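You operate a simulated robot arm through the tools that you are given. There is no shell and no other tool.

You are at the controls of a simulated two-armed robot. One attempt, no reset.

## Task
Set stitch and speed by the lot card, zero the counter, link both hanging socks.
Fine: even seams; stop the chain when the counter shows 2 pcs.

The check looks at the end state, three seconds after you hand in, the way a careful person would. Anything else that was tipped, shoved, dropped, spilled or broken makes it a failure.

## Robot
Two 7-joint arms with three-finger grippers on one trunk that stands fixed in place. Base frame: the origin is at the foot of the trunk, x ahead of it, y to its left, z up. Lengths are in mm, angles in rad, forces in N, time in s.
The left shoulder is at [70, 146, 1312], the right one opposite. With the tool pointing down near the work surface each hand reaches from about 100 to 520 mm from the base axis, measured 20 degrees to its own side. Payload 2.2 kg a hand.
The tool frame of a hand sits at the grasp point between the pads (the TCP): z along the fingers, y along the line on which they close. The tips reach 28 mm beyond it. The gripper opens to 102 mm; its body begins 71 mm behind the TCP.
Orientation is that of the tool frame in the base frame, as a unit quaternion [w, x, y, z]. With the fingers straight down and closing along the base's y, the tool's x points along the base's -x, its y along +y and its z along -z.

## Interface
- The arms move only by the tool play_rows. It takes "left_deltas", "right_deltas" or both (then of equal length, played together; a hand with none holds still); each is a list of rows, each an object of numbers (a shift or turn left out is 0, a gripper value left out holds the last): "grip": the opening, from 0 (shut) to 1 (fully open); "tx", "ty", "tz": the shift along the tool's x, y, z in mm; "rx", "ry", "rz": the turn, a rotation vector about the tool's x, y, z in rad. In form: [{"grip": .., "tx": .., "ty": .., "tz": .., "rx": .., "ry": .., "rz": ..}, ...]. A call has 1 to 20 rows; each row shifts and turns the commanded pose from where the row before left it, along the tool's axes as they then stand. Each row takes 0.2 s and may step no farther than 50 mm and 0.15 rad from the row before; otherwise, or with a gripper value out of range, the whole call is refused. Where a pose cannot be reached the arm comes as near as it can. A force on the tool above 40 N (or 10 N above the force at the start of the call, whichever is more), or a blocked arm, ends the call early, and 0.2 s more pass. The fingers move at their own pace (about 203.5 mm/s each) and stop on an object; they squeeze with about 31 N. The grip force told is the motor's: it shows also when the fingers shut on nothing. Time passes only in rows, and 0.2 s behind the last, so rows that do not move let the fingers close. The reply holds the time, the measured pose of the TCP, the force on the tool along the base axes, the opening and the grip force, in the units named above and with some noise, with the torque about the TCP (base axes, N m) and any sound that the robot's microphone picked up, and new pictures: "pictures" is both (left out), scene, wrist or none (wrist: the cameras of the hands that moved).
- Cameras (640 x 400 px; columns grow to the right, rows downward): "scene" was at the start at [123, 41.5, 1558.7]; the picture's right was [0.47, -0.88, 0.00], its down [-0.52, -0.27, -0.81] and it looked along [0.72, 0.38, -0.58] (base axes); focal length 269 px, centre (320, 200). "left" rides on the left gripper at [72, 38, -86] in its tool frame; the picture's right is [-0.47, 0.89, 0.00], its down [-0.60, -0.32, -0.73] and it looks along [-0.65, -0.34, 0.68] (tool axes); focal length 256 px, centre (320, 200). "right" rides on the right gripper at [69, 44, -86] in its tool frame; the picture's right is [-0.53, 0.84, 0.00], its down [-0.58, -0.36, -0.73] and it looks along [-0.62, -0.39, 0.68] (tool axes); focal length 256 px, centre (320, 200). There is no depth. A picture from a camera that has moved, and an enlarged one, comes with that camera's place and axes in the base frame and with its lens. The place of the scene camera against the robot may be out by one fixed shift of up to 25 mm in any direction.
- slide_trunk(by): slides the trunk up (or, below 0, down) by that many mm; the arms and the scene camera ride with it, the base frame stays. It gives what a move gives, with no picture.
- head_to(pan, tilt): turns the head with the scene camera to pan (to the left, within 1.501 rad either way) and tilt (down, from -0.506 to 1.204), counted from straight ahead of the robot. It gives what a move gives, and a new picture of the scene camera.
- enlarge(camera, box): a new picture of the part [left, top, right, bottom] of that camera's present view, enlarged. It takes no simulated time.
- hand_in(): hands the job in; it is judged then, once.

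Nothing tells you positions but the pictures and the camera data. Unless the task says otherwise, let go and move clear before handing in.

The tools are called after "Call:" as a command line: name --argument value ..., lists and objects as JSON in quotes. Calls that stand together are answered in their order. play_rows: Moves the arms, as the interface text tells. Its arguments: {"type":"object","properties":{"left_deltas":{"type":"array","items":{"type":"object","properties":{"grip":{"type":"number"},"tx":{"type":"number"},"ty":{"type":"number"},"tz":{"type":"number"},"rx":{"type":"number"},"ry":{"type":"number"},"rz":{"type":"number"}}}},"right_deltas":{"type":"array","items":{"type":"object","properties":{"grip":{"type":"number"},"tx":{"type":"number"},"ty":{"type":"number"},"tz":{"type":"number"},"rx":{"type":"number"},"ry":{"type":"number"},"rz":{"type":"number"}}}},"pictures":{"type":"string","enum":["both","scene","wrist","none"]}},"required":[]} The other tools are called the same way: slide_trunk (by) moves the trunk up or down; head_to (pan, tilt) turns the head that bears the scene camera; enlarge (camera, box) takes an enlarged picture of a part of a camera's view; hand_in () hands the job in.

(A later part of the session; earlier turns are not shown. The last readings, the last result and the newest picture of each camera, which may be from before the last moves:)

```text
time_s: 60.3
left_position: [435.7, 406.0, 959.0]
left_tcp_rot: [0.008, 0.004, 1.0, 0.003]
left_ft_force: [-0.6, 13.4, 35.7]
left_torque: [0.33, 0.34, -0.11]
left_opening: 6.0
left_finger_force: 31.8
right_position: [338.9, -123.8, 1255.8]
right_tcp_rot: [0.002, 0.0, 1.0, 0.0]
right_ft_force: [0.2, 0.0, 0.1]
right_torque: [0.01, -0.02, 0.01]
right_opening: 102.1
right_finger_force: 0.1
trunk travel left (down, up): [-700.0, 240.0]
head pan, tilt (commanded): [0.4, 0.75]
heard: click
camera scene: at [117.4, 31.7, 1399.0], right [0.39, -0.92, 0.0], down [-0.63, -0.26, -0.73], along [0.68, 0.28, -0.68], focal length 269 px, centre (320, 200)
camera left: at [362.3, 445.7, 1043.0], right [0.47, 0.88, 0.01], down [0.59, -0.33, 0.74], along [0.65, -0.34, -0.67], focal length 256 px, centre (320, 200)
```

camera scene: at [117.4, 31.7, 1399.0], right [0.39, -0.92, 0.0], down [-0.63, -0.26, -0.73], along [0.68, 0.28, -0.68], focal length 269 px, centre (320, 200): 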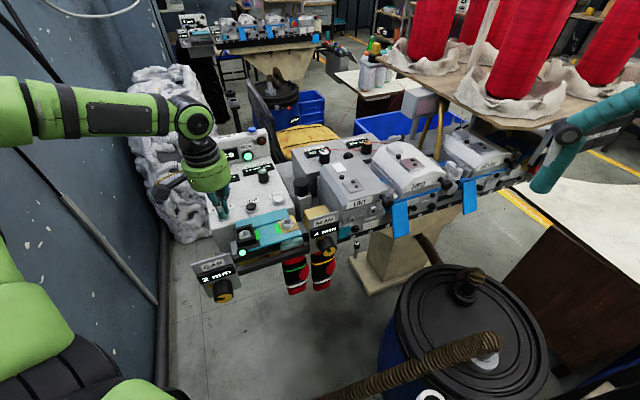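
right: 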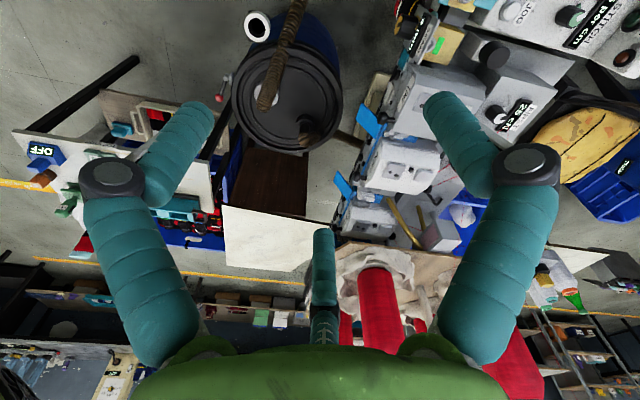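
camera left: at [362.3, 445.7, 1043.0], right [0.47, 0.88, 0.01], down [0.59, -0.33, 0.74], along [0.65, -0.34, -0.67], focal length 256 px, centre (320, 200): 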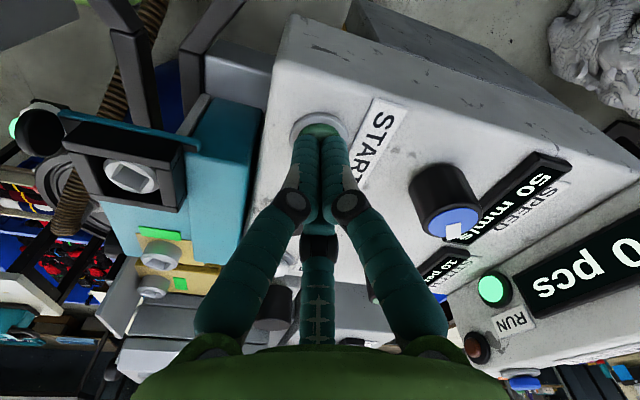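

START clicked and the RUN lamp is lit, so the chain is moving. I'll lift, slide over to STOP at (482, 360) and hover just above it.

Call:
play_rows --left_deltas '[{"tz": -25}, {"tx": -23.3, "ty": -23.8}, {"tx": -23.3, "ty": -23.8}]' --pictures "both"

Call:
enlarge --camera "left" --box '[240, 60, 420, 210]'

Call:
enlarge --camera "scene" --box '[180, 120, 420, 300]'

```text
time_s: 61.1
left_position: [485.0, 359.3, 977.6]
left_tcp_rot: [0.0, 0.002, 1.0, 0.001]
left_ft_force: [0.4, -0.3, 0.8]
left_torque: [0.04, 0.03, 0.01]
left_opening: 1.9
left_finger_force: 30.9
right_position: [345.5, -123.8, 1253.1]
right_tcp_rot: [0.0, 0.0, 1.0, 0.001]
right_ft_force: [0.3, -1.3, -0.2]
right_torque: [0.0, 0.04, 0.0]
right_opening: 102.0
right_finger_force: 0.0
trunk travel left (down, up): [-700.0, 240.0]
head pan, tilt (commanded): [0.4, 0.75]
camera scene: at [124.5, 31.3, 1397.6], right [0.39, -0.92, 0.0], down [-0.63, -0.26, -0.73], along [0.67, 0.29, -0.68], focal length 269 px, centre (320, 200)
camera left: at [413.2, 398.0, 1063.1], right [0.47, 0.88, 0.0], down [0.6, -0.32, 0.73], along [0.64, -0.34, -0.68], focal length 256 px, centre (320, 200)
```

scene: 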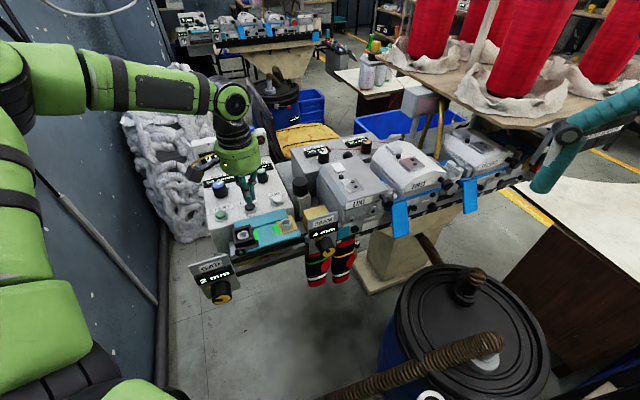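
left: 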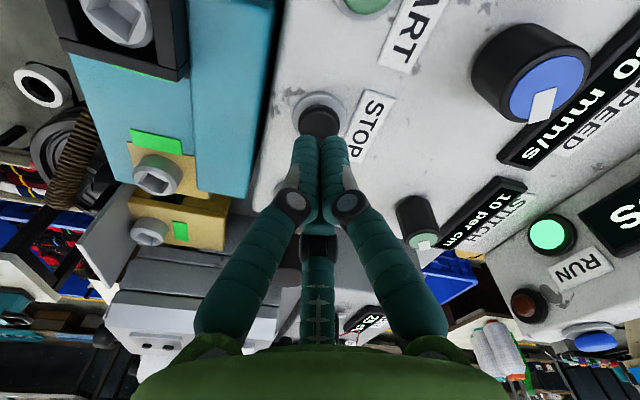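

```text
2.67 times, centred on (330, 135) of left
camera zoom: at [413.2, 398.0, 1063.1], right [0.47, 0.88, 0.0], down [0.6, -0.32, 0.73], along [0.64, -0.34, -0.68], focal length 683 px, centre (293, 373)
```

zoom: 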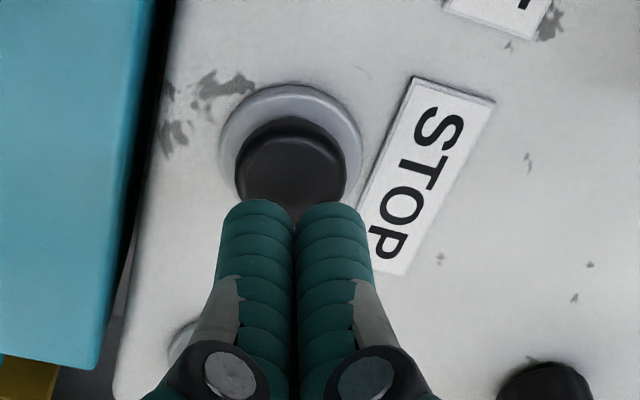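

```text
2.22 times, centred on (300, 210) of scene
camera zoom: at [124.5, 31.3, 1397.6], right [0.39, -0.92, 0.0], down [-0.63, -0.26, -0.73], along [0.67, 0.29, -0.68], focal length 597 px, centre (364, 178)
```

zoom: 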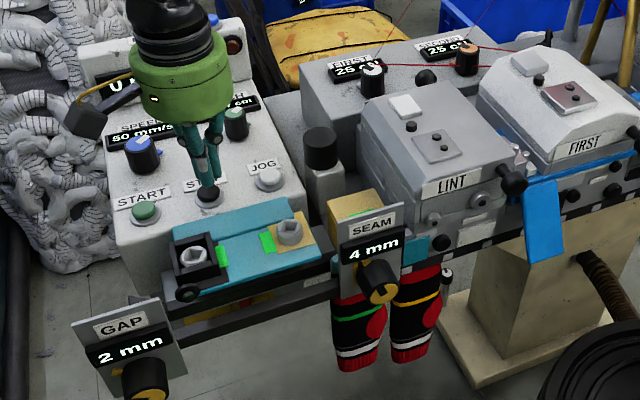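

The socks are travelling right along the rail and RUN is lit. I'll centre over STOP and drop to just above it, then watch the counter.

Call:
play_rows --left_deltas '[{"tx": 2, "ty": 1.5, "tz": 6}, {"tz": 5}]' --pictures "both"

Call:
enlarge --camera "scene" --box '[190, 120, 350, 220]'

```text
time_s: 61.7
left_position: [481.3, 360.5, 966.6]
left_tcp_rot: [0.001, 0.003, 1.0, 0.0]
left_ft_force: [0.1, 0.0, 0.3]
left_torque: [-0.04, -0.01, -0.01]
left_opening: 2.1
left_finger_force: 31.9
right_position: [342.5, -122.1, 1253.6]
right_tcp_rot: [0.0, 0.0, 1.0, 0.0]
right_ft_force: [-0.4, 0.0, -1.0]
right_torque: [-0.02, 0.01, 0.01]
right_opening: 102.2
right_finger_force: 0.0
trunk travel left (down, up): [-700.0, 240.0]
head pan, tilt (commanded): [0.4, 0.75]
camera scene: at [122.8, 32.4, 1397.8], right [0.39, -0.92, 0.0], down [-0.63, -0.27, -0.73], along [0.67, 0.28, -0.68], focal length 269 px, centre (320, 200)
camera left: at [409.0, 400.2, 1052.4], right [0.47, 0.88, 0.0], down [0.6, -0.32, 0.73], along [0.65, -0.34, -0.68], focal length 256 px, centre (320, 200)
```

scene: 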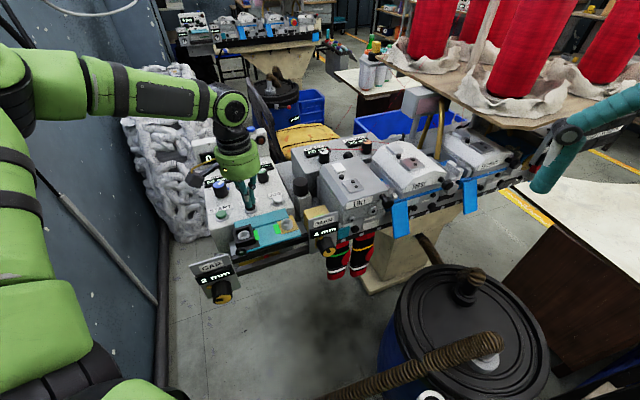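
left: 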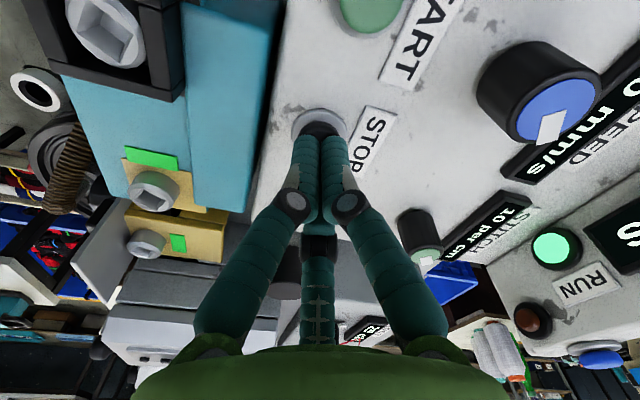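

```text
4.00 times, centred on (270, 170) of scene
camera zoom: at [122.8, 32.4, 1397.8], right [0.39, -0.92, 0.0], down [-0.63, -0.27, -0.73], along [0.67, 0.28, -0.68], focal length 1074 px, centre (520, 320)
```

zoom: 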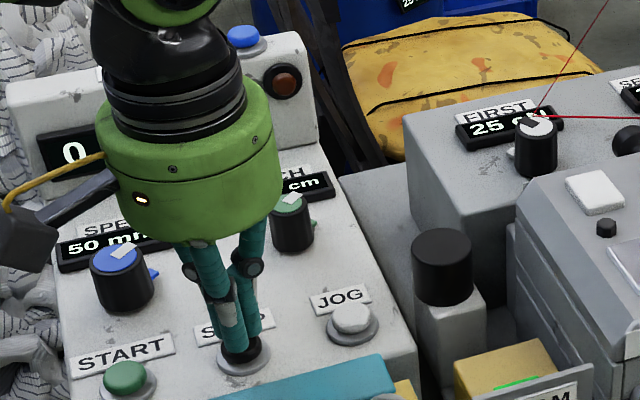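

The fingertips sit over STOP and the counter's leading digit, 0, is visible beside the hand. I'll wait in short steps and watch the socks and counter.

Call:
play_rows --left_deltas '[{}, {}, {}, {}, {}, {}]' --pictures "scene"

Call:
enlarge --camera "scene" --box '[190, 120, 350, 220]'

```text
time_s: 63.1
left_position: [481.3, 360.3, 966.7]
left_tcp_rot: [0.001, 0.004, 1.0, 0.0]
left_ft_force: [0.5, 0.6, -0.7]
left_torque: [-0.06, 0.0, 0.01]
left_opening: 2.0
left_finger_force: 31.9
right_position: [342.4, -122.7, 1255.0]
right_tcp_rot: [0.0, 0.0, 1.0, 0.0]
right_ft_force: [0.4, 0.3, 0.0]
right_torque: [-0.03, -0.05, 0.04]
right_opening: 101.9
right_finger_force: 0.0
trunk travel left (down, up): [-700.0, 240.0]
head pan, tilt (commanded): [0.4, 0.75]
camera scene: at [122.0, 32.4, 1397.9], right [0.39, -0.92, 0.0], down [-0.63, -0.27, -0.73], along [0.67, 0.28, -0.68], focal length 269 px, centre (320, 200)
```

scene: 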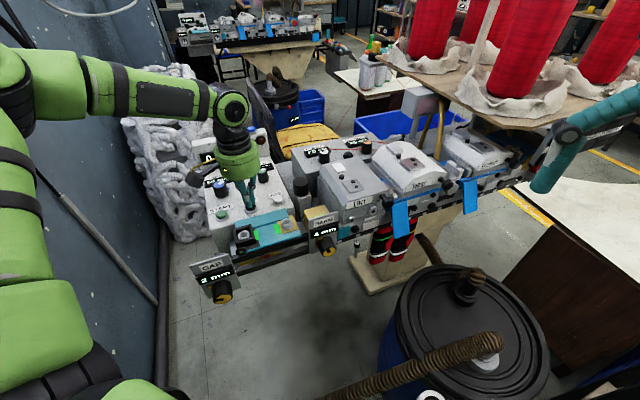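

```text
4.00 times, centred on (270, 170) of scene
camera zoom: at [122.0, 32.4, 1397.9], right [0.39, -0.92, 0.0], down [-0.63, -0.27, -0.73], along [0.67, 0.28, -0.68], focal length 1074 px, centre (520, 320)
```

zoom: 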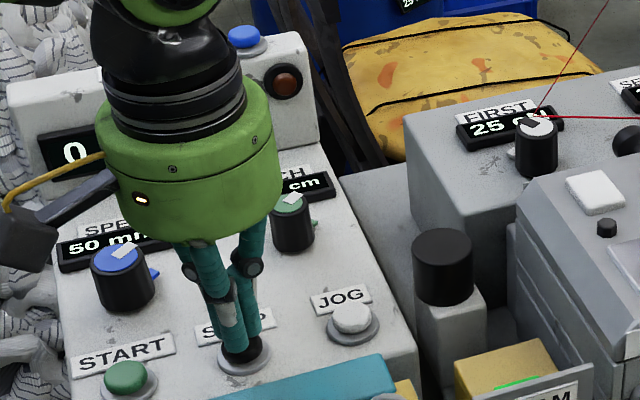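

The socks are passing under the LINT/FIRST modules and the counter is still 0. I'll keep waiting in short steps.

Call:
play_rows --left_deltas '[{}, {}, {}, {}, {}]' --pictures "scene"

Call:
enlarge --camera "scene" --box '[340, 120, 560, 290]'

Call:
enlarge --camera "scene" --box '[190, 120, 350, 220]'

```text
time_s: 64.3
left_position: [479.2, 360.8, 966.2]
left_tcp_rot: [0.001, 0.003, 1.0, 0.0]
left_ft_force: [0.3, 0.7, 0.7]
left_torque: [-0.02, 0.0, -0.05]
left_opening: 2.1
left_finger_force: 31.4
right_position: [343.7, -122.2, 1254.4]
right_tcp_rot: [0.0, 0.001, 1.0, 0.0]
right_ft_force: [-0.1, 0.1, -0.2]
right_torque: [0.01, -0.02, 0.02]
right_opening: 101.7
right_finger_force: 0.0
trunk travel left (down, up): [-700.0, 240.0]
head pan, tilt (commanded): [0.4, 0.75]
camera scene: at [122.1, 32.4, 1397.9], right [0.39, -0.92, 0.0], down [-0.63, -0.27, -0.73], along [0.67, 0.28, -0.68], focal length 269 px, centre (320, 200)
```

scene: 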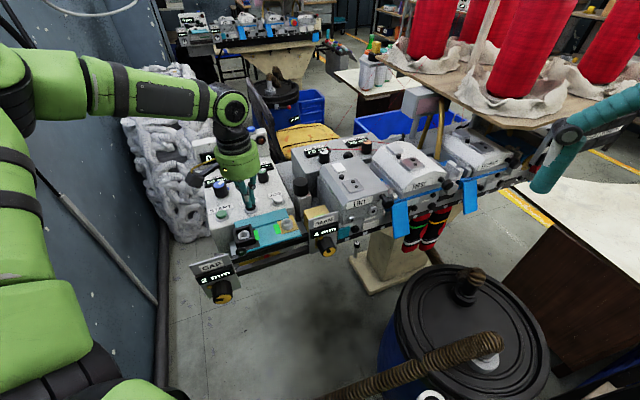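

```text
2.35 times, centred on (450, 205) of scene
camera zoom: at [122.1, 32.4, 1397.9], right [0.39, -0.92, 0.0], down [-0.63, -0.27, -0.73], along [0.67, 0.28, -0.68], focal length 632 px, centre (14, 188)
```

zoom: 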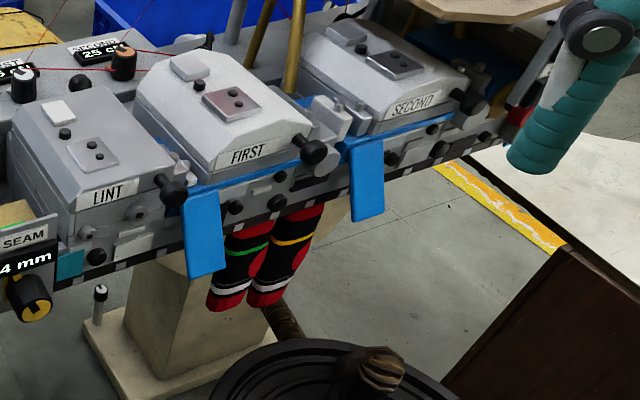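

```text
4.00 times, centred on (270, 170) of scene
camera zoom: at [122.1, 32.4, 1397.9], right [0.39, -0.92, 0.0], down [-0.63, -0.27, -0.73], along [0.67, 0.28, -0.68], focal length 1074 px, centre (520, 320)
```

zoom: 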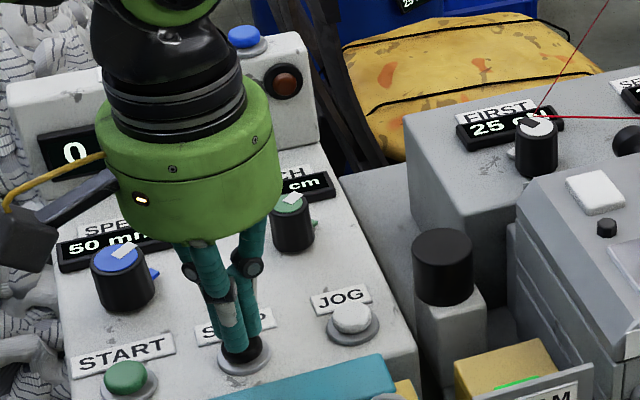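

The socks are under the FIRST head and the counter is still 0. I'll continue in steps of about 0.8 s.

Call:
play_rows --left_deltas '[{}, {}, {}]' --pictures "scene"

Call:
enlarge --camera "scene" --box '[190, 120, 350, 220]'

```text
time_s: 65.1
left_position: [480.6, 362.7, 967.6]
left_tcp_rot: [0.001, 0.002, 1.0, 0.0]
left_ft_force: [-0.1, -0.3, -0.7]
left_torque: [0.02, 0.01, 0.01]
left_opening: 1.9
left_finger_force: 31.6
right_position: [341.8, -121.5, 1255.0]
right_tcp_rot: [0.0, 0.0, 1.0, -0.001]
right_ft_force: [0.3, -0.4, 0.4]
right_torque: [0.04, -0.02, 0.0]
right_opening: 101.9
right_finger_force: 0.0
trunk travel left (down, up): [-700.0, 240.0]
head pan, tilt (commanded): [0.4, 0.75]
camera scene: at [122.0, 32.4, 1397.9], right [0.39, -0.92, 0.0], down [-0.63, -0.27, -0.73], along [0.67, 0.28, -0.68], focal length 269 px, centre (320, 200)
```

scene: 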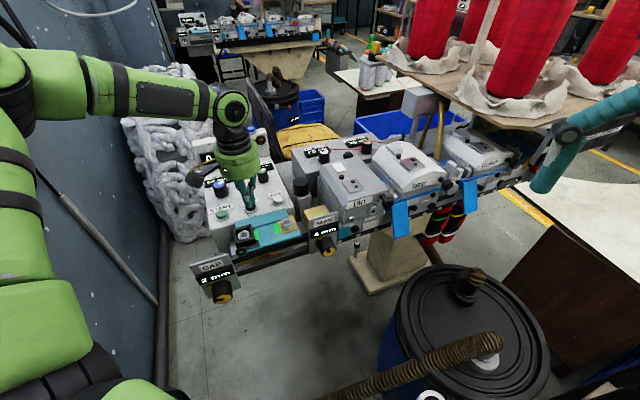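

```text
4.00 times, centred on (270, 170) of scene
camera zoom: at [122.0, 32.4, 1397.9], right [0.39, -0.92, 0.0], down [-0.63, -0.27, -0.73], along [0.67, 0.28, -0.68], focal length 1074 px, centre (520, 320)
```

zoom: 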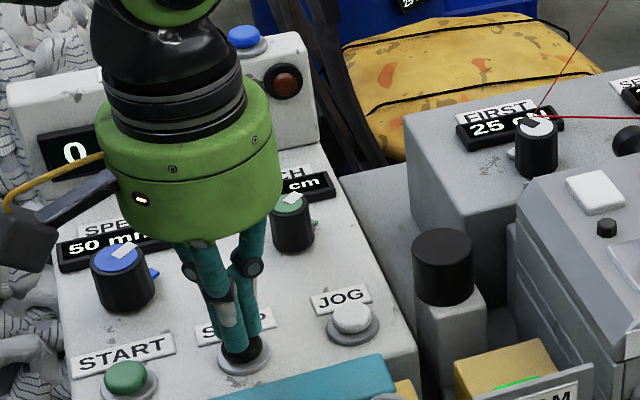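

The socks are approaching the SECOND head and the counter still reads 0. I'll use shorter waits now.

Call:
play_rows --left_deltas '[{}, {}]' --pictures "scene"

Call:
enlarge --camera "scene" --box '[190, 120, 350, 220]'

```text
time_s: 65.7
left_position: [480.8, 361.2, 967.7]
left_tcp_rot: [0.0, 0.003, 1.0, 0.0]
left_ft_force: [0.2, 0.1, -0.6]
left_torque: [0.0, 0.01, 0.0]
left_opening: 2.0
left_finger_force: 30.8
right_position: [343.5, -122.8, 1254.8]
right_tcp_rot: [0.0, 0.0, 1.0, 0.0]
right_ft_force: [-0.3, -0.5, 0.4]
right_torque: [-0.04, -0.01, 0.0]
right_opening: 102.2
right_finger_force: 0.0
trunk travel left (down, up): [-700.0, 240.0]
head pan, tilt (commanded): [0.4, 0.75]
camera scene: at [122.0, 32.4, 1397.9], right [0.39, -0.92, 0.0], down [-0.63, -0.27, -0.73], along [0.67, 0.28, -0.68], focal length 269 px, centre (320, 200)
```

scene: 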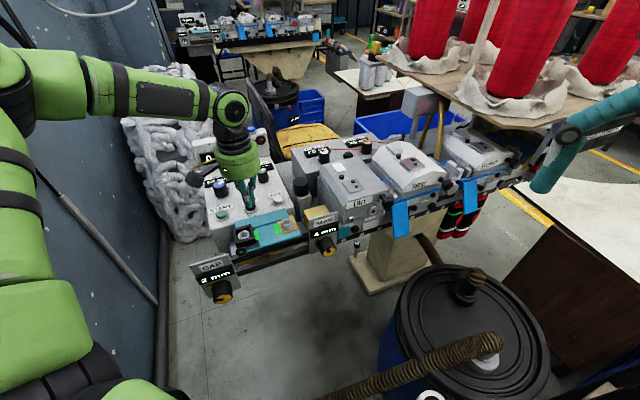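

```text
4.00 times, centred on (270, 170) of scene
camera zoom: at [122.0, 32.4, 1397.9], right [0.39, -0.92, 0.0], down [-0.63, -0.27, -0.73], along [0.67, 0.28, -0.68], focal length 1074 px, centre (520, 320)
```

zoom: 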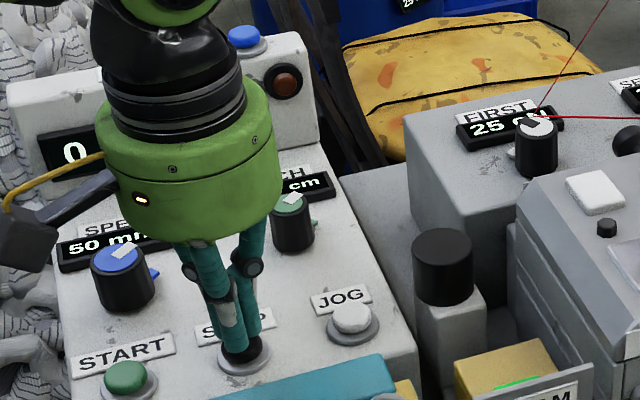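

The socks are under the SECOND head and the counter is still 0. I'll keep stepping.

Call:
play_rows --left_deltas '[{}, {}]' --pictures "scene"

Call:
enlarge --camera "scene" --box '[190, 120, 350, 220]'

```text
time_s: 66.3
left_position: [480.4, 361.3, 967.5]
left_tcp_rot: [0.0, 0.003, 1.0, -0.001]
left_ft_force: [-0.1, 0.2, -0.3]
left_torque: [-0.01, 0.02, -0.01]
left_opening: 2.0
left_finger_force: 31.9
right_position: [342.2, -122.3, 1254.4]
right_tcp_rot: [0.0, 0.001, 1.0, 0.0]
right_ft_force: [0.7, 0.8, -0.4]
right_torque: [-0.02, -0.04, 0.0]
right_opening: 102.0
right_finger_force: 0.1
trunk travel left (down, up): [-700.0, 240.0]
head pan, tilt (commanded): [0.4, 0.75]
camera scene: at [122.0, 32.4, 1397.9], right [0.39, -0.92, 0.0], down [-0.63, -0.27, -0.73], along [0.67, 0.28, -0.68], focal length 269 px, centre (320, 200)
```

scene: 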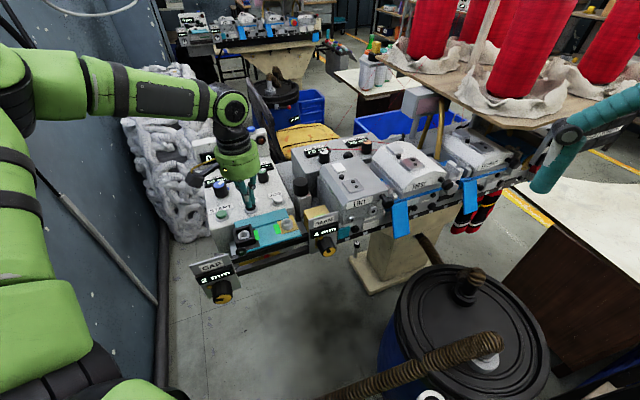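

```text
4.00 times, centred on (270, 170) of scene
camera zoom: at [122.0, 32.4, 1397.9], right [0.39, -0.92, 0.0], down [-0.63, -0.27, -0.73], along [0.67, 0.28, -0.68], focal length 1074 px, centre (520, 320)
```

zoom: 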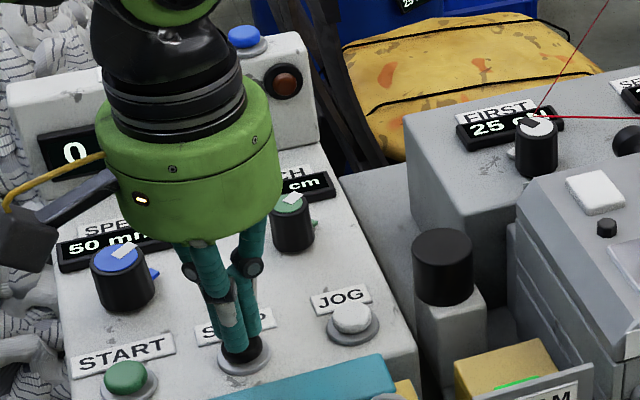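

Still 0, with the socks partway through SECOND. I'll keep stepping.

Call:
play_rows --left_deltas '[{}, {}]' --pictures "scene"

Call:
enlarge --camera "scene" --box '[190, 120, 350, 220]'

```text
time_s: 66.9
left_position: [480.7, 360.3, 967.0]
left_tcp_rot: [0.002, 0.002, 1.0, 0.0]
left_ft_force: [0.6, 0.1, -0.3]
left_torque: [-0.01, 0.03, -0.01]
left_opening: 2.2
left_finger_force: 31.3
right_position: [342.3, -121.6, 1254.9]
right_tcp_rot: [-0.001, 0.001, 1.0, 0.0]
right_ft_force: [0.4, -0.8, 0.7]
right_torque: [-0.01, 0.0, 0.0]
right_opening: 102.1
right_finger_force: 0.1
trunk travel left (down, up): [-700.0, 240.0]
head pan, tilt (commanded): [0.4, 0.75]
camera scene: at [122.0, 32.4, 1397.9], right [0.39, -0.92, 0.0], down [-0.63, -0.27, -0.73], along [0.67, 0.28, -0.68], focal length 269 px, centre (320, 200)
```

scene: 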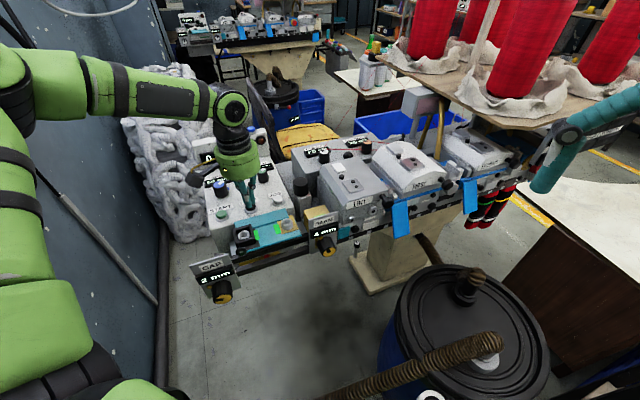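

```text
4.00 times, centred on (270, 170) of scene
camera zoom: at [122.0, 32.4, 1397.9], right [0.39, -0.92, 0.0], down [-0.63, -0.27, -0.73], along [0.67, 0.28, -0.68], focal length 1074 px, centre (520, 320)
```

zoom: 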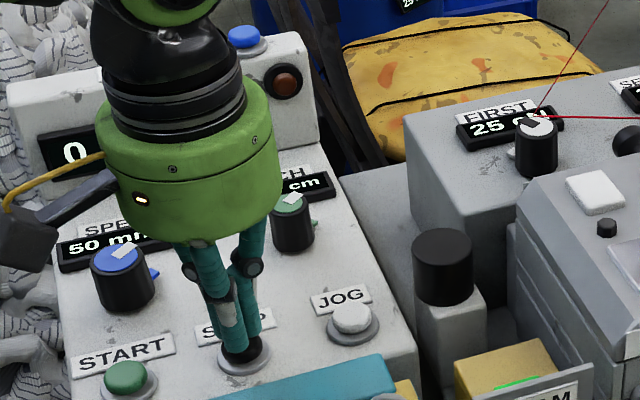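

Counter is still 0. The socks are nearing the end of SECOND.

Call:
play_rows --left_deltas '[{}, {}]' --pictures "scene"

Call:
enlarge --camera "scene" --box '[190, 120, 350, 220]'

```text
time_s: 67.5
left_position: [480.8, 362.8, 966.7]
left_tcp_rot: [0.0, 0.003, 1.0, -0.001]
left_ft_force: [0.5, 0.3, -0.2]
left_torque: [-0.01, 0.04, -0.02]
left_opening: 1.9
left_finger_force: 32.1
right_position: [342.0, -122.5, 1254.7]
right_tcp_rot: [0.0, 0.0, 1.0, 0.0]
right_ft_force: [0.0, 0.2, 0.0]
right_torque: [0.04, 0.05, 0.0]
right_opening: 101.9
right_finger_force: 0.0
trunk travel left (down, up): [-700.0, 240.0]
head pan, tilt (commanded): [0.4, 0.75]
camera scene: at [122.0, 32.4, 1397.9], right [0.39, -0.92, 0.0], down [-0.63, -0.27, -0.73], along [0.67, 0.28, -0.68], focal length 269 px, centre (320, 200)
```

scene: 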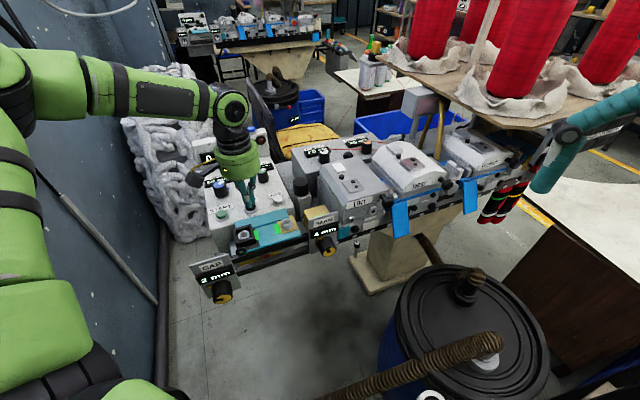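

```text
4.00 times, centred on (270, 170) of scene
camera zoom: at [122.0, 32.4, 1397.9], right [0.39, -0.92, 0.0], down [-0.63, -0.27, -0.73], along [0.67, 0.28, -0.68], focal length 1074 px, centre (520, 320)
```

zoom: 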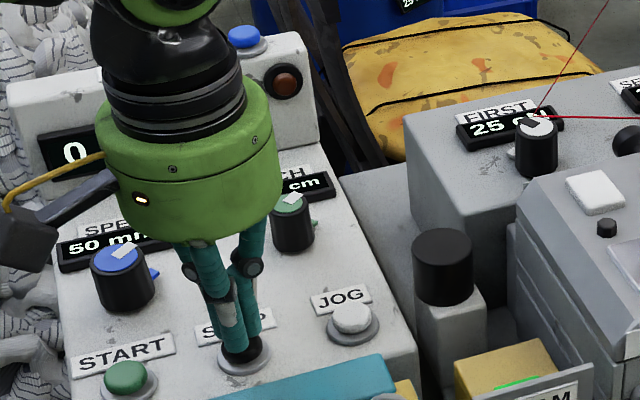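

The socks have left the SECOND head and the counter still shows 0. I'll keep stepping and watching.

Call:
play_rows --left_deltas '[{}, {}]' --pictures "scene"

Call:
enlarge --camera "scene" --box '[190, 120, 350, 220]'

Call:
enlarge --camera "scene" --box '[430, 90, 640, 250]'

```text
time_s: 68.1
left_position: [480.3, 361.7, 968.8]
left_tcp_rot: [0.001, 0.003, 1.0, 0.0]
left_ft_force: [-0.8, 0.4, -0.4]
left_torque: [-0.02, 0.01, 0.01]
left_opening: 2.0
left_finger_force: 31.1
right_position: [341.9, -123.1, 1254.2]
right_tcp_rot: [-0.001, 0.0, 1.0, -0.001]
right_ft_force: [0.6, -0.5, 0.0]
right_torque: [-0.01, -0.01, -0.02]
right_opening: 102.0
right_finger_force: 0.1
trunk travel left (down, up): [-700.0, 240.0]
head pan, tilt (commanded): [0.4, 0.75]
camera scene: at [122.0, 32.4, 1397.9], right [0.39, -0.92, 0.0], down [-0.63, -0.27, -0.73], along [0.67, 0.28, -0.68], focal length 269 px, centre (320, 200)
```

scene: 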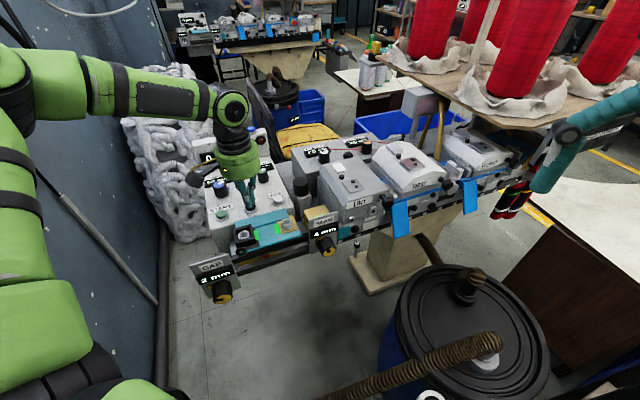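

```text
4.00 times, centred on (270, 170) of scene
camera zoom: at [122.0, 32.4, 1397.9], right [0.39, -0.92, 0.0], down [-0.63, -0.27, -0.73], along [0.67, 0.28, -0.68], focal length 1074 px, centre (520, 320)
```

zoom: 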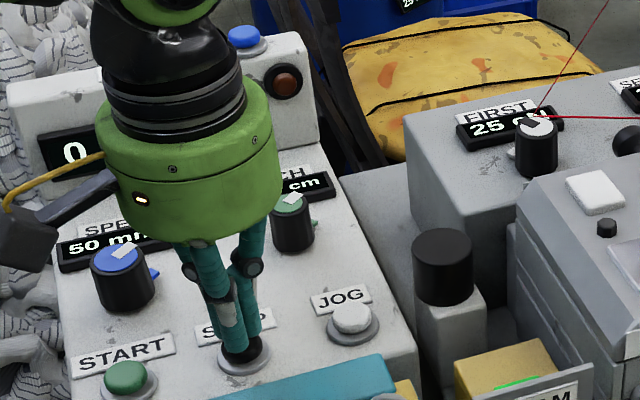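

```text
2.50 times, centred on (535, 170) of scene
camera zoom: at [122.0, 32.4, 1397.9], right [0.39, -0.92, 0.0], down [-0.63, -0.27, -0.73], along [0.67, 0.28, -0.68], focal length 672 px, centre (-218, 275)
```

zoom: 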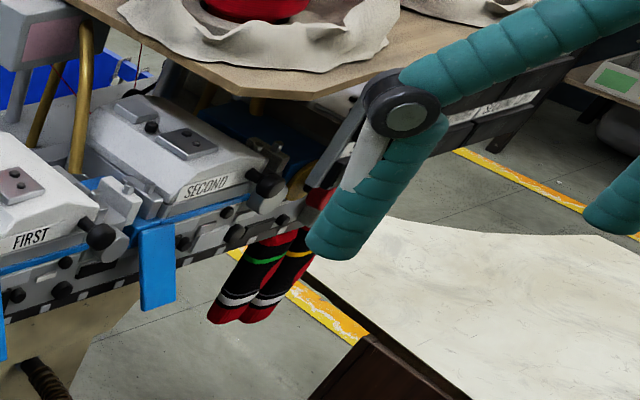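

The socks are at the end of SECOND and moving on behind where my right finger blocks the view. The counter still reads 0, so I'll use short steps.

Call:
play_rows --left_deltas '[{}]' --pictures "scene"

Call:
enlarge --camera "scene" --box '[190, 120, 350, 220]'

```text
time_s: 68.5
left_position: [480.5, 359.6, 967.0]
left_tcp_rot: [0.001, 0.002, 1.0, 0.0]
left_ft_force: [0.4, 0.2, 0.5]
left_torque: [0.01, 0.01, -0.01]
left_opening: 2.2
left_finger_force: 31.0
right_position: [343.0, -122.7, 1254.4]
right_tcp_rot: [-0.001, 0.0, 1.0, 0.0]
right_ft_force: [0.0, -1.0, 0.3]
right_torque: [0.01, -0.04, 0.0]
right_opening: 101.8
right_finger_force: 0.1
trunk travel left (down, up): [-700.0, 240.0]
head pan, tilt (commanded): [0.4, 0.75]
camera scene: at [122.0, 32.4, 1397.9], right [0.39, -0.92, 0.0], down [-0.63, -0.27, -0.73], along [0.67, 0.28, -0.68], focal length 269 px, centre (320, 200)
```

scene: 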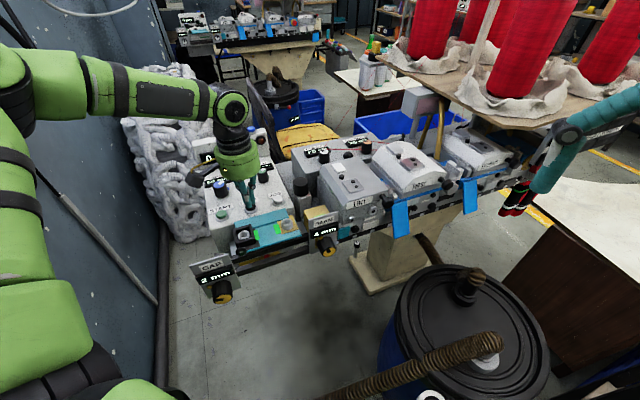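

```text
4.00 times, centred on (270, 170) of scene
camera zoom: at [122.0, 32.4, 1397.9], right [0.39, -0.92, 0.0], down [-0.63, -0.27, -0.73], along [0.67, 0.28, -0.68], focal length 1074 px, centre (520, 320)
```

zoom: 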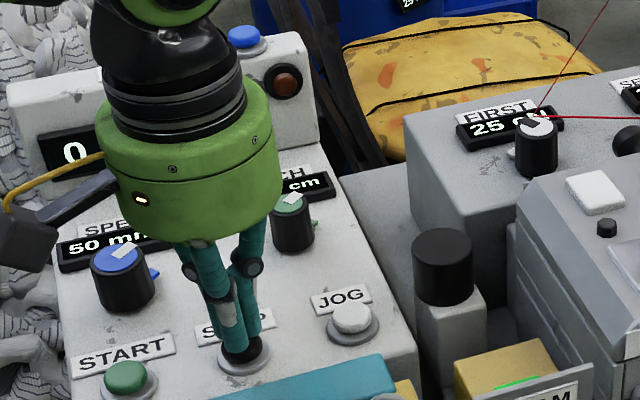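

Still 0, and the socks are at the end of the rail. I'll continue.

Call:
play_rows --left_deltas '[{}]' --pictures "none"

Call:
enlarge --camera "scene" --box '[190, 120, 350, 220]'

Call:
enlarge --camera "scene" --box '[430, 90, 640, 250]'

```text
time_s: 68.9
left_position: [481.5, 360.9, 968.3]
left_tcp_rot: [0.001, 0.002, 1.0, 0.0]
left_ft_force: [0.0, 0.4, 0.3]
left_torque: [0.01, -0.01, -0.01]
left_opening: 2.2
left_finger_force: 31.7
right_position: [341.6, -121.0, 1255.1]
right_tcp_rot: [0.0, 0.0, 1.0, 0.0]
right_ft_force: [-0.2, -0.5, -0.7]
right_torque: [0.0, 0.01, 0.03]
right_opening: 101.9
right_finger_force: 0.0
trunk travel left (down, up): [-700.0, 240.0]
head pan, tilt (commanded): [0.4, 0.75]
```

```text
4.00 times, centred on (270, 170) of scene
camera zoom: at [122.0, 32.4, 1397.9], right [0.39, -0.92, 0.0], down [-0.63, -0.27, -0.73], along [0.67, 0.28, -0.68], focal length 1074 px, centre (520, 320)
```

zoom: 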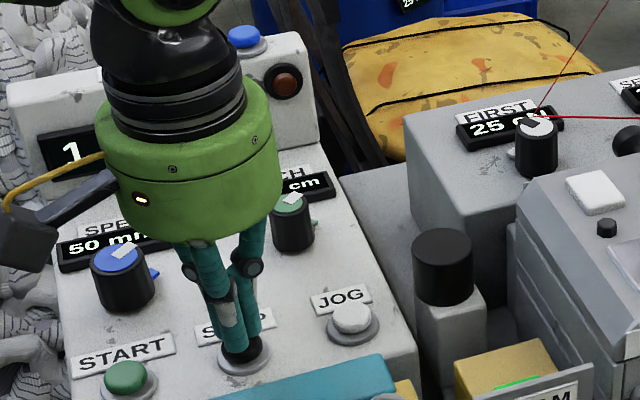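

```text
2.50 times, centred on (535, 170) of scene
camera zoom: at [122.0, 32.4, 1397.9], right [0.39, -0.92, 0.0], down [-0.63, -0.27, -0.73], along [0.67, 0.28, -0.68], focal length 672 px, centre (-218, 275)
```

zoom: 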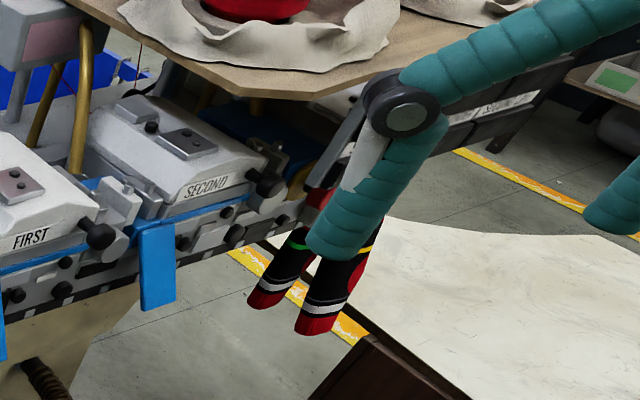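

The counter now shows 1 pcs. I'll take single-row steps and check after each one.

Call:
play_rows --left_deltas '[{}]' --pictures "none"

Call:
enlarge --camera "scene" --box '[190, 120, 350, 220]'

```text
time_s: 69.3
left_position: [481.2, 360.2, 967.7]
left_tcp_rot: [0.001, 0.002, 1.0, 0.0]
left_ft_force: [-0.4, -0.6, -0.4]
left_torque: [-0.02, 0.02, 0.01]
left_opening: 2.0
left_finger_force: 31.5
right_position: [342.4, -123.2, 1253.9]
right_tcp_rot: [0.0, 0.0, 1.0, 0.0]
right_ft_force: [-0.4, -0.2, 0.9]
right_torque: [-0.03, 0.02, 0.01]
right_opening: 101.8
right_finger_force: 0.0
trunk travel left (down, up): [-700.0, 240.0]
head pan, tilt (commanded): [0.4, 0.75]
```

```text
4.00 times, centred on (270, 170) of scene
camera zoom: at [122.0, 32.4, 1397.9], right [0.39, -0.92, 0.0], down [-0.63, -0.27, -0.73], along [0.67, 0.28, -0.68], focal length 1074 px, centre (520, 320)
```

zoom: 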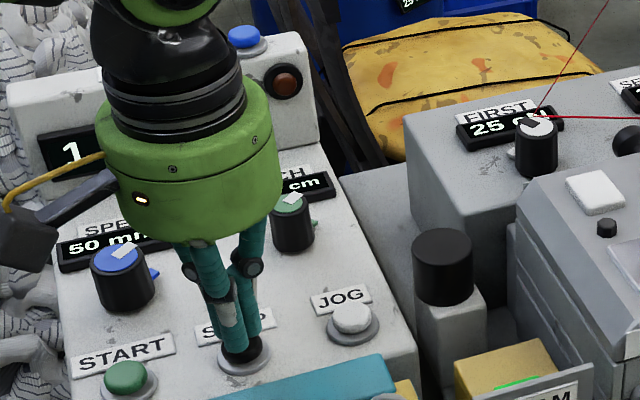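

Still 1. One more single step.

Call:
play_rows --left_deltas '[{}]' --pictures "none"

Call:
enlarge --camera "scene" --box '[190, 120, 350, 220]'

```text
time_s: 69.7
left_position: [480.7, 360.9, 967.2]
left_tcp_rot: [0.0, 0.003, 1.0, 0.0]
left_ft_force: [-0.5, 0.5, -0.2]
left_torque: [0.0, -0.01, 0.03]
left_opening: 2.3
left_finger_force: 31.1
right_position: [342.9, -122.9, 1255.1]
right_tcp_rot: [0.0, 0.0, 1.0, 0.0]
right_ft_force: [0.3, -0.3, 1.0]
right_torque: [0.0, 0.03, 0.02]
right_opening: 102.1
right_finger_force: 0.0
trunk travel left (down, up): [-700.0, 240.0]
head pan, tilt (commanded): [0.4, 0.75]
```

```text
4.00 times, centred on (270, 170) of scene
camera zoom: at [122.0, 32.4, 1397.9], right [0.39, -0.92, 0.0], down [-0.63, -0.27, -0.73], along [0.67, 0.28, -0.68], focal length 1074 px, centre (520, 320)
```

zoom: 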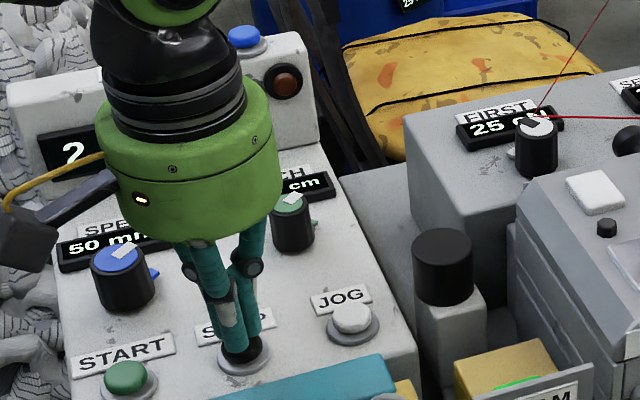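

The counter shows 2 pcs, so I'm pressing STOP now.

Call:
play_rows --left_deltas '[{"tz": 7}, {"tz": 5}]' --pictures "both"

```text
time_s: 70.3
left_position: [480.5, 360.8, 959.4]
left_tcp_rot: [0.005, 0.003, 1.0, 0.001]
left_ft_force: [1.9, 5.0, 15.0]
left_torque: [0.09, 0.08, -0.07]
left_opening: 6.1
left_finger_force: 31.0
right_position: [340.9, -122.9, 1254.7]
right_tcp_rot: [0.001, 0.001, 1.0, 0.0]
right_ft_force: [-0.5, 0.5, -0.4]
right_torque: [0.01, -0.04, 0.01]
right_opening: 102.0
right_finger_force: 0.1
trunk travel left (down, up): [-700.0, 240.0]
head pan, tilt (commanded): [0.4, 0.75]
heard: click
camera scene: at [119.7, 32.0, 1398.4], right [0.39, -0.92, 0.0], down [-0.63, -0.27, -0.73], along [0.68, 0.28, -0.68], focal length 269 px, centre (320, 200)
camera left: at [407.5, 399.6, 1043.7], right [0.47, 0.88, 0.01], down [0.6, -0.32, 0.74], along [0.65, -0.34, -0.68], focal length 256 px, centre (320, 200)
```

scene: 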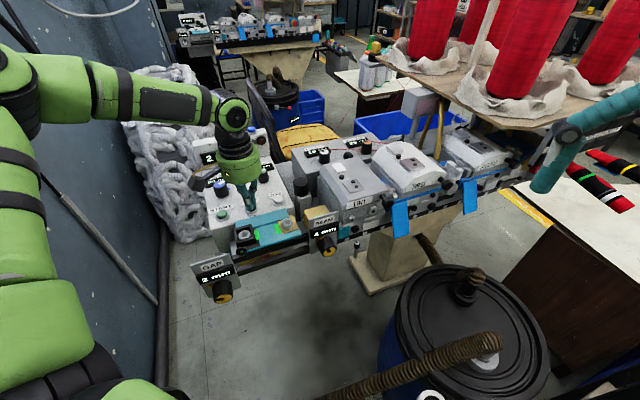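
left: 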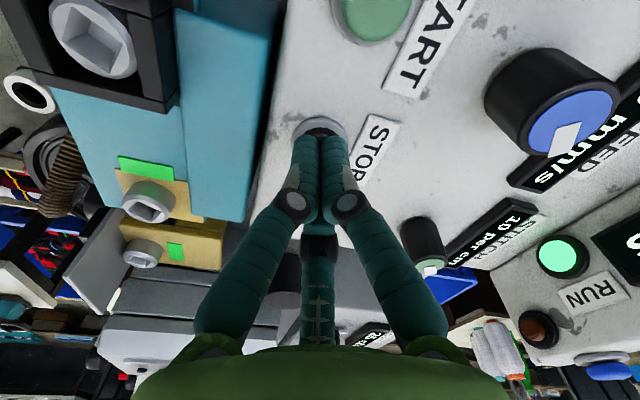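

STOP clicked and both socks are out on the side table. The RUN lamp still looks lit in that frame, so I'll lift and check it.

Call:
play_rows --left_deltas '[{"tz": -14}]' --pictures "both"

Call:
enlarge --camera "left" --box '[460, 180, 640, 400]'

Call:
enlarge --camera "scene" --box '[190, 120, 350, 220]'

```text
time_s: 70.7
left_position: [479.8, 360.4, 967.8]
left_tcp_rot: [-0.001, 0.003, 1.0, 0.0]
left_ft_force: [0.3, -0.1, -0.7]
left_torque: [-0.01, 0.01, 0.0]
left_opening: 1.9
left_finger_force: 31.8
right_position: [342.6, -123.0, 1253.2]
right_tcp_rot: [0.001, 0.0, 1.0, 0.0]
right_ft_force: [0.6, 1.0, -0.6]
right_torque: [0.0, -0.02, -0.01]
right_opening: 101.9
right_finger_force: 0.0
trunk travel left (down, up): [-700.0, 240.0]
head pan, tilt (commanded): [0.4, 0.75]
camera scene: at [122.1, 32.4, 1397.7], right [0.39, -0.92, 0.0], down [-0.63, -0.27, -0.73], along [0.67, 0.28, -0.68], focal length 269 px, centre (320, 200)
camera left: at [408.0, 400.3, 1054.0], right [0.47, 0.88, 0.0], down [0.6, -0.32, 0.73], along [0.64, -0.34, -0.68], focal length 256 px, centre (320, 200)
```

scene: 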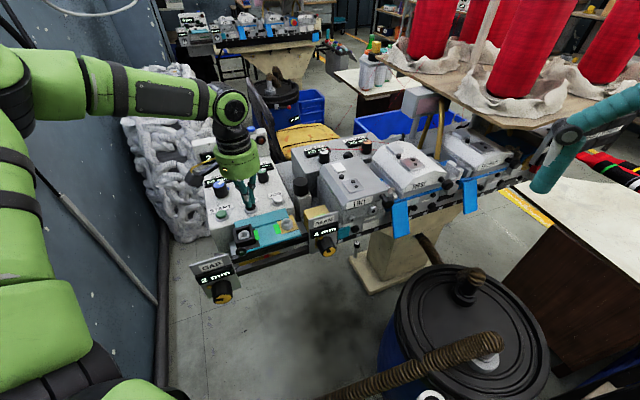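
left: 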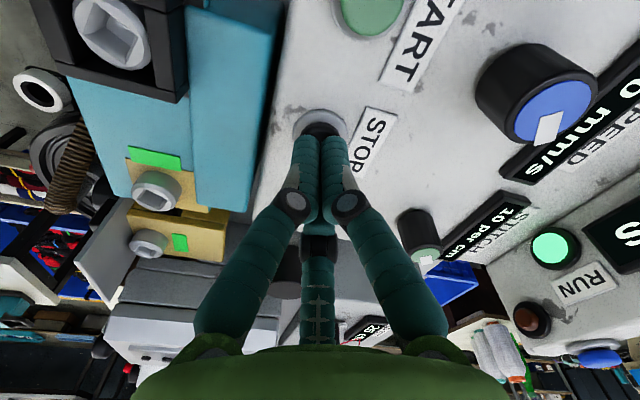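

```text
1.82 times, centred on (550, 290) of left
camera zoom: at [408.0, 400.3, 1054.0], right [0.47, 0.88, 0.0], down [0.6, -0.32, 0.73], along [0.64, -0.34, -0.68], focal length 465 px, centre (-98, 36)
```

zoom: 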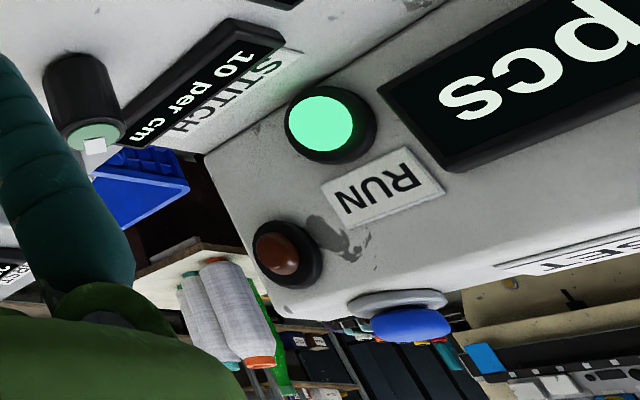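

```text
4.00 times, centred on (270, 170) of scene
camera zoom: at [122.1, 32.4, 1397.7], right [0.39, -0.92, 0.0], down [-0.63, -0.27, -0.73], along [0.67, 0.28, -0.68], focal length 1074 px, centre (520, 320)
```

zoom: 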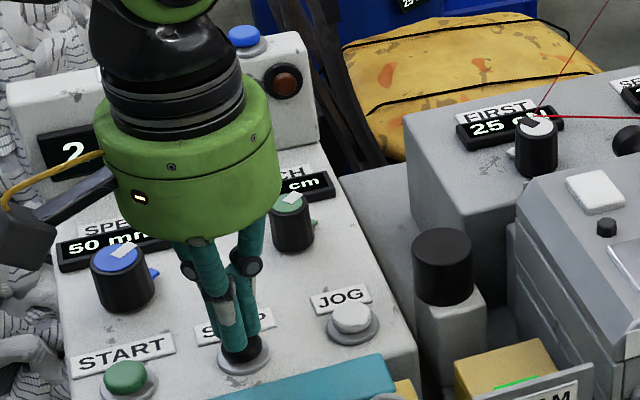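

RUN is still lit after the STOP click. I'll give it one more moment, and if it stays on I'll press STOP again more firmly.

Call:
play_rows --left_deltas '[{}]' --pictures "wrist"

Call:
enlarge --camera "scene" --box '[340, 120, 560, 290]'

```text
time_s: 71.1
left_position: [480.4, 360.7, 970.0]
left_tcp_rot: [0.0, 0.003, 1.0, -0.001]
left_ft_force: [-0.3, 0.9, -0.6]
left_torque: [0.0, 0.03, -0.02]
left_opening: 2.1
left_finger_force: 30.8
right_position: [344.1, -122.6, 1253.7]
right_tcp_rot: [0.001, -0.001, 1.0, 0.0]
right_ft_force: [1.2, 0.6, 0.1]
right_torque: [0.03, 0.0, -0.01]
right_opening: 102.3
right_finger_force: 0.0
trunk travel left (down, up): [-700.0, 240.0]
head pan, tilt (commanded): [0.4, 0.75]
camera left: at [408.6, 400.4, 1054.6], right [0.47, 0.88, 0.0], down [0.6, -0.32, 0.73], along [0.65, -0.34, -0.68], focal length 256 px, centre (320, 200)
```

left: 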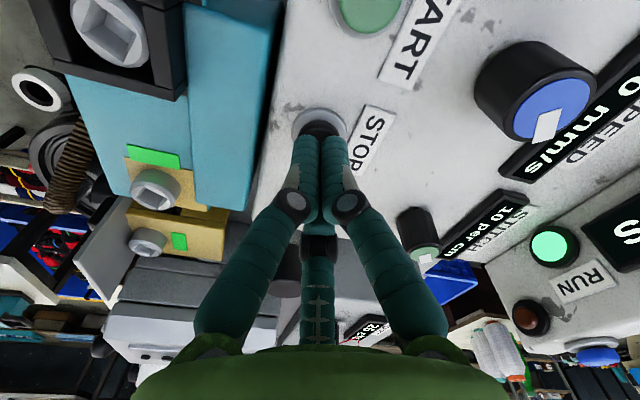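

```text
2.35 times, centred on (450, 205) of scene
camera zoom: at [122.5, 32.4, 1397.8], right [0.39, -0.92, 0.0], down [-0.63, -0.27, -0.73], along [0.67, 0.28, -0.68], focal length 632 px, centre (14, 188)
```

zoom: 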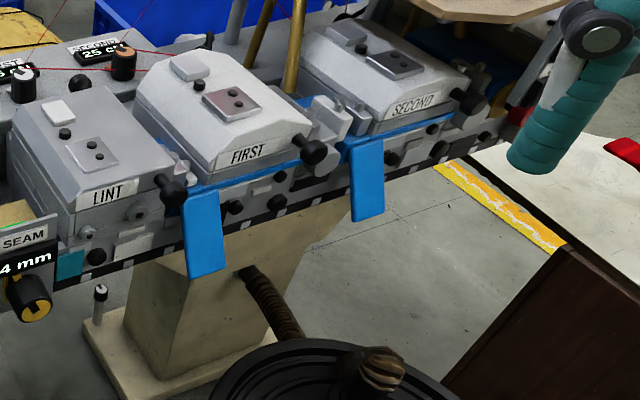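

RUN is still lit, so the STOP press didn't take. I'll press STOP again, more firmly, and hold briefly.

Call:
play_rows --left_deltas '[{"tz": 8}, {"tz": 4}, {"tz": 4}, {"tz": 2}]' --pictures "wrist"

```text
time_s: 72.2
left_position: [481.5, 359.4, 959.5]
left_tcp_rot: [0.009, 0.002, 1.0, 0.003]
left_ft_force: [-7.0, 2.5, 19.9]
left_torque: [-0.01, 0.46, -0.03]
left_opening: 2.3
left_finger_force: 31.2
right_position: [338.8, -123.2, 1254.5]
right_tcp_rot: [0.002, 0.001, 1.0, 0.0]
right_ft_force: [0.8, -0.8, -0.1]
right_torque: [-0.01, 0.02, -0.02]
right_opening: 102.0
right_finger_force: 0.0
trunk travel left (down, up): [-700.0, 240.0]
head pan, tilt (commanded): [0.4, 0.75]
heard: click
stopped in row 4 (left hand): the force on the tool passed its limit at 41 N (the readings are from after the stop); the commanded pose is now the measured one
camera left: at [408.1, 399.5, 1043.1], right [0.47, 0.88, 0.01], down [0.59, -0.32, 0.74], along [0.66, -0.34, -0.67], focal length 256 px, centre (320, 200)
```

left: 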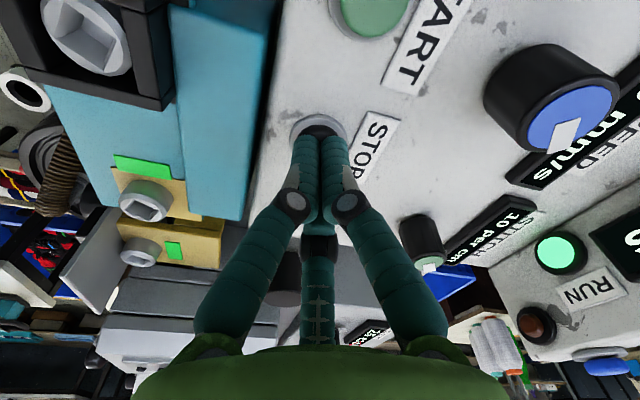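

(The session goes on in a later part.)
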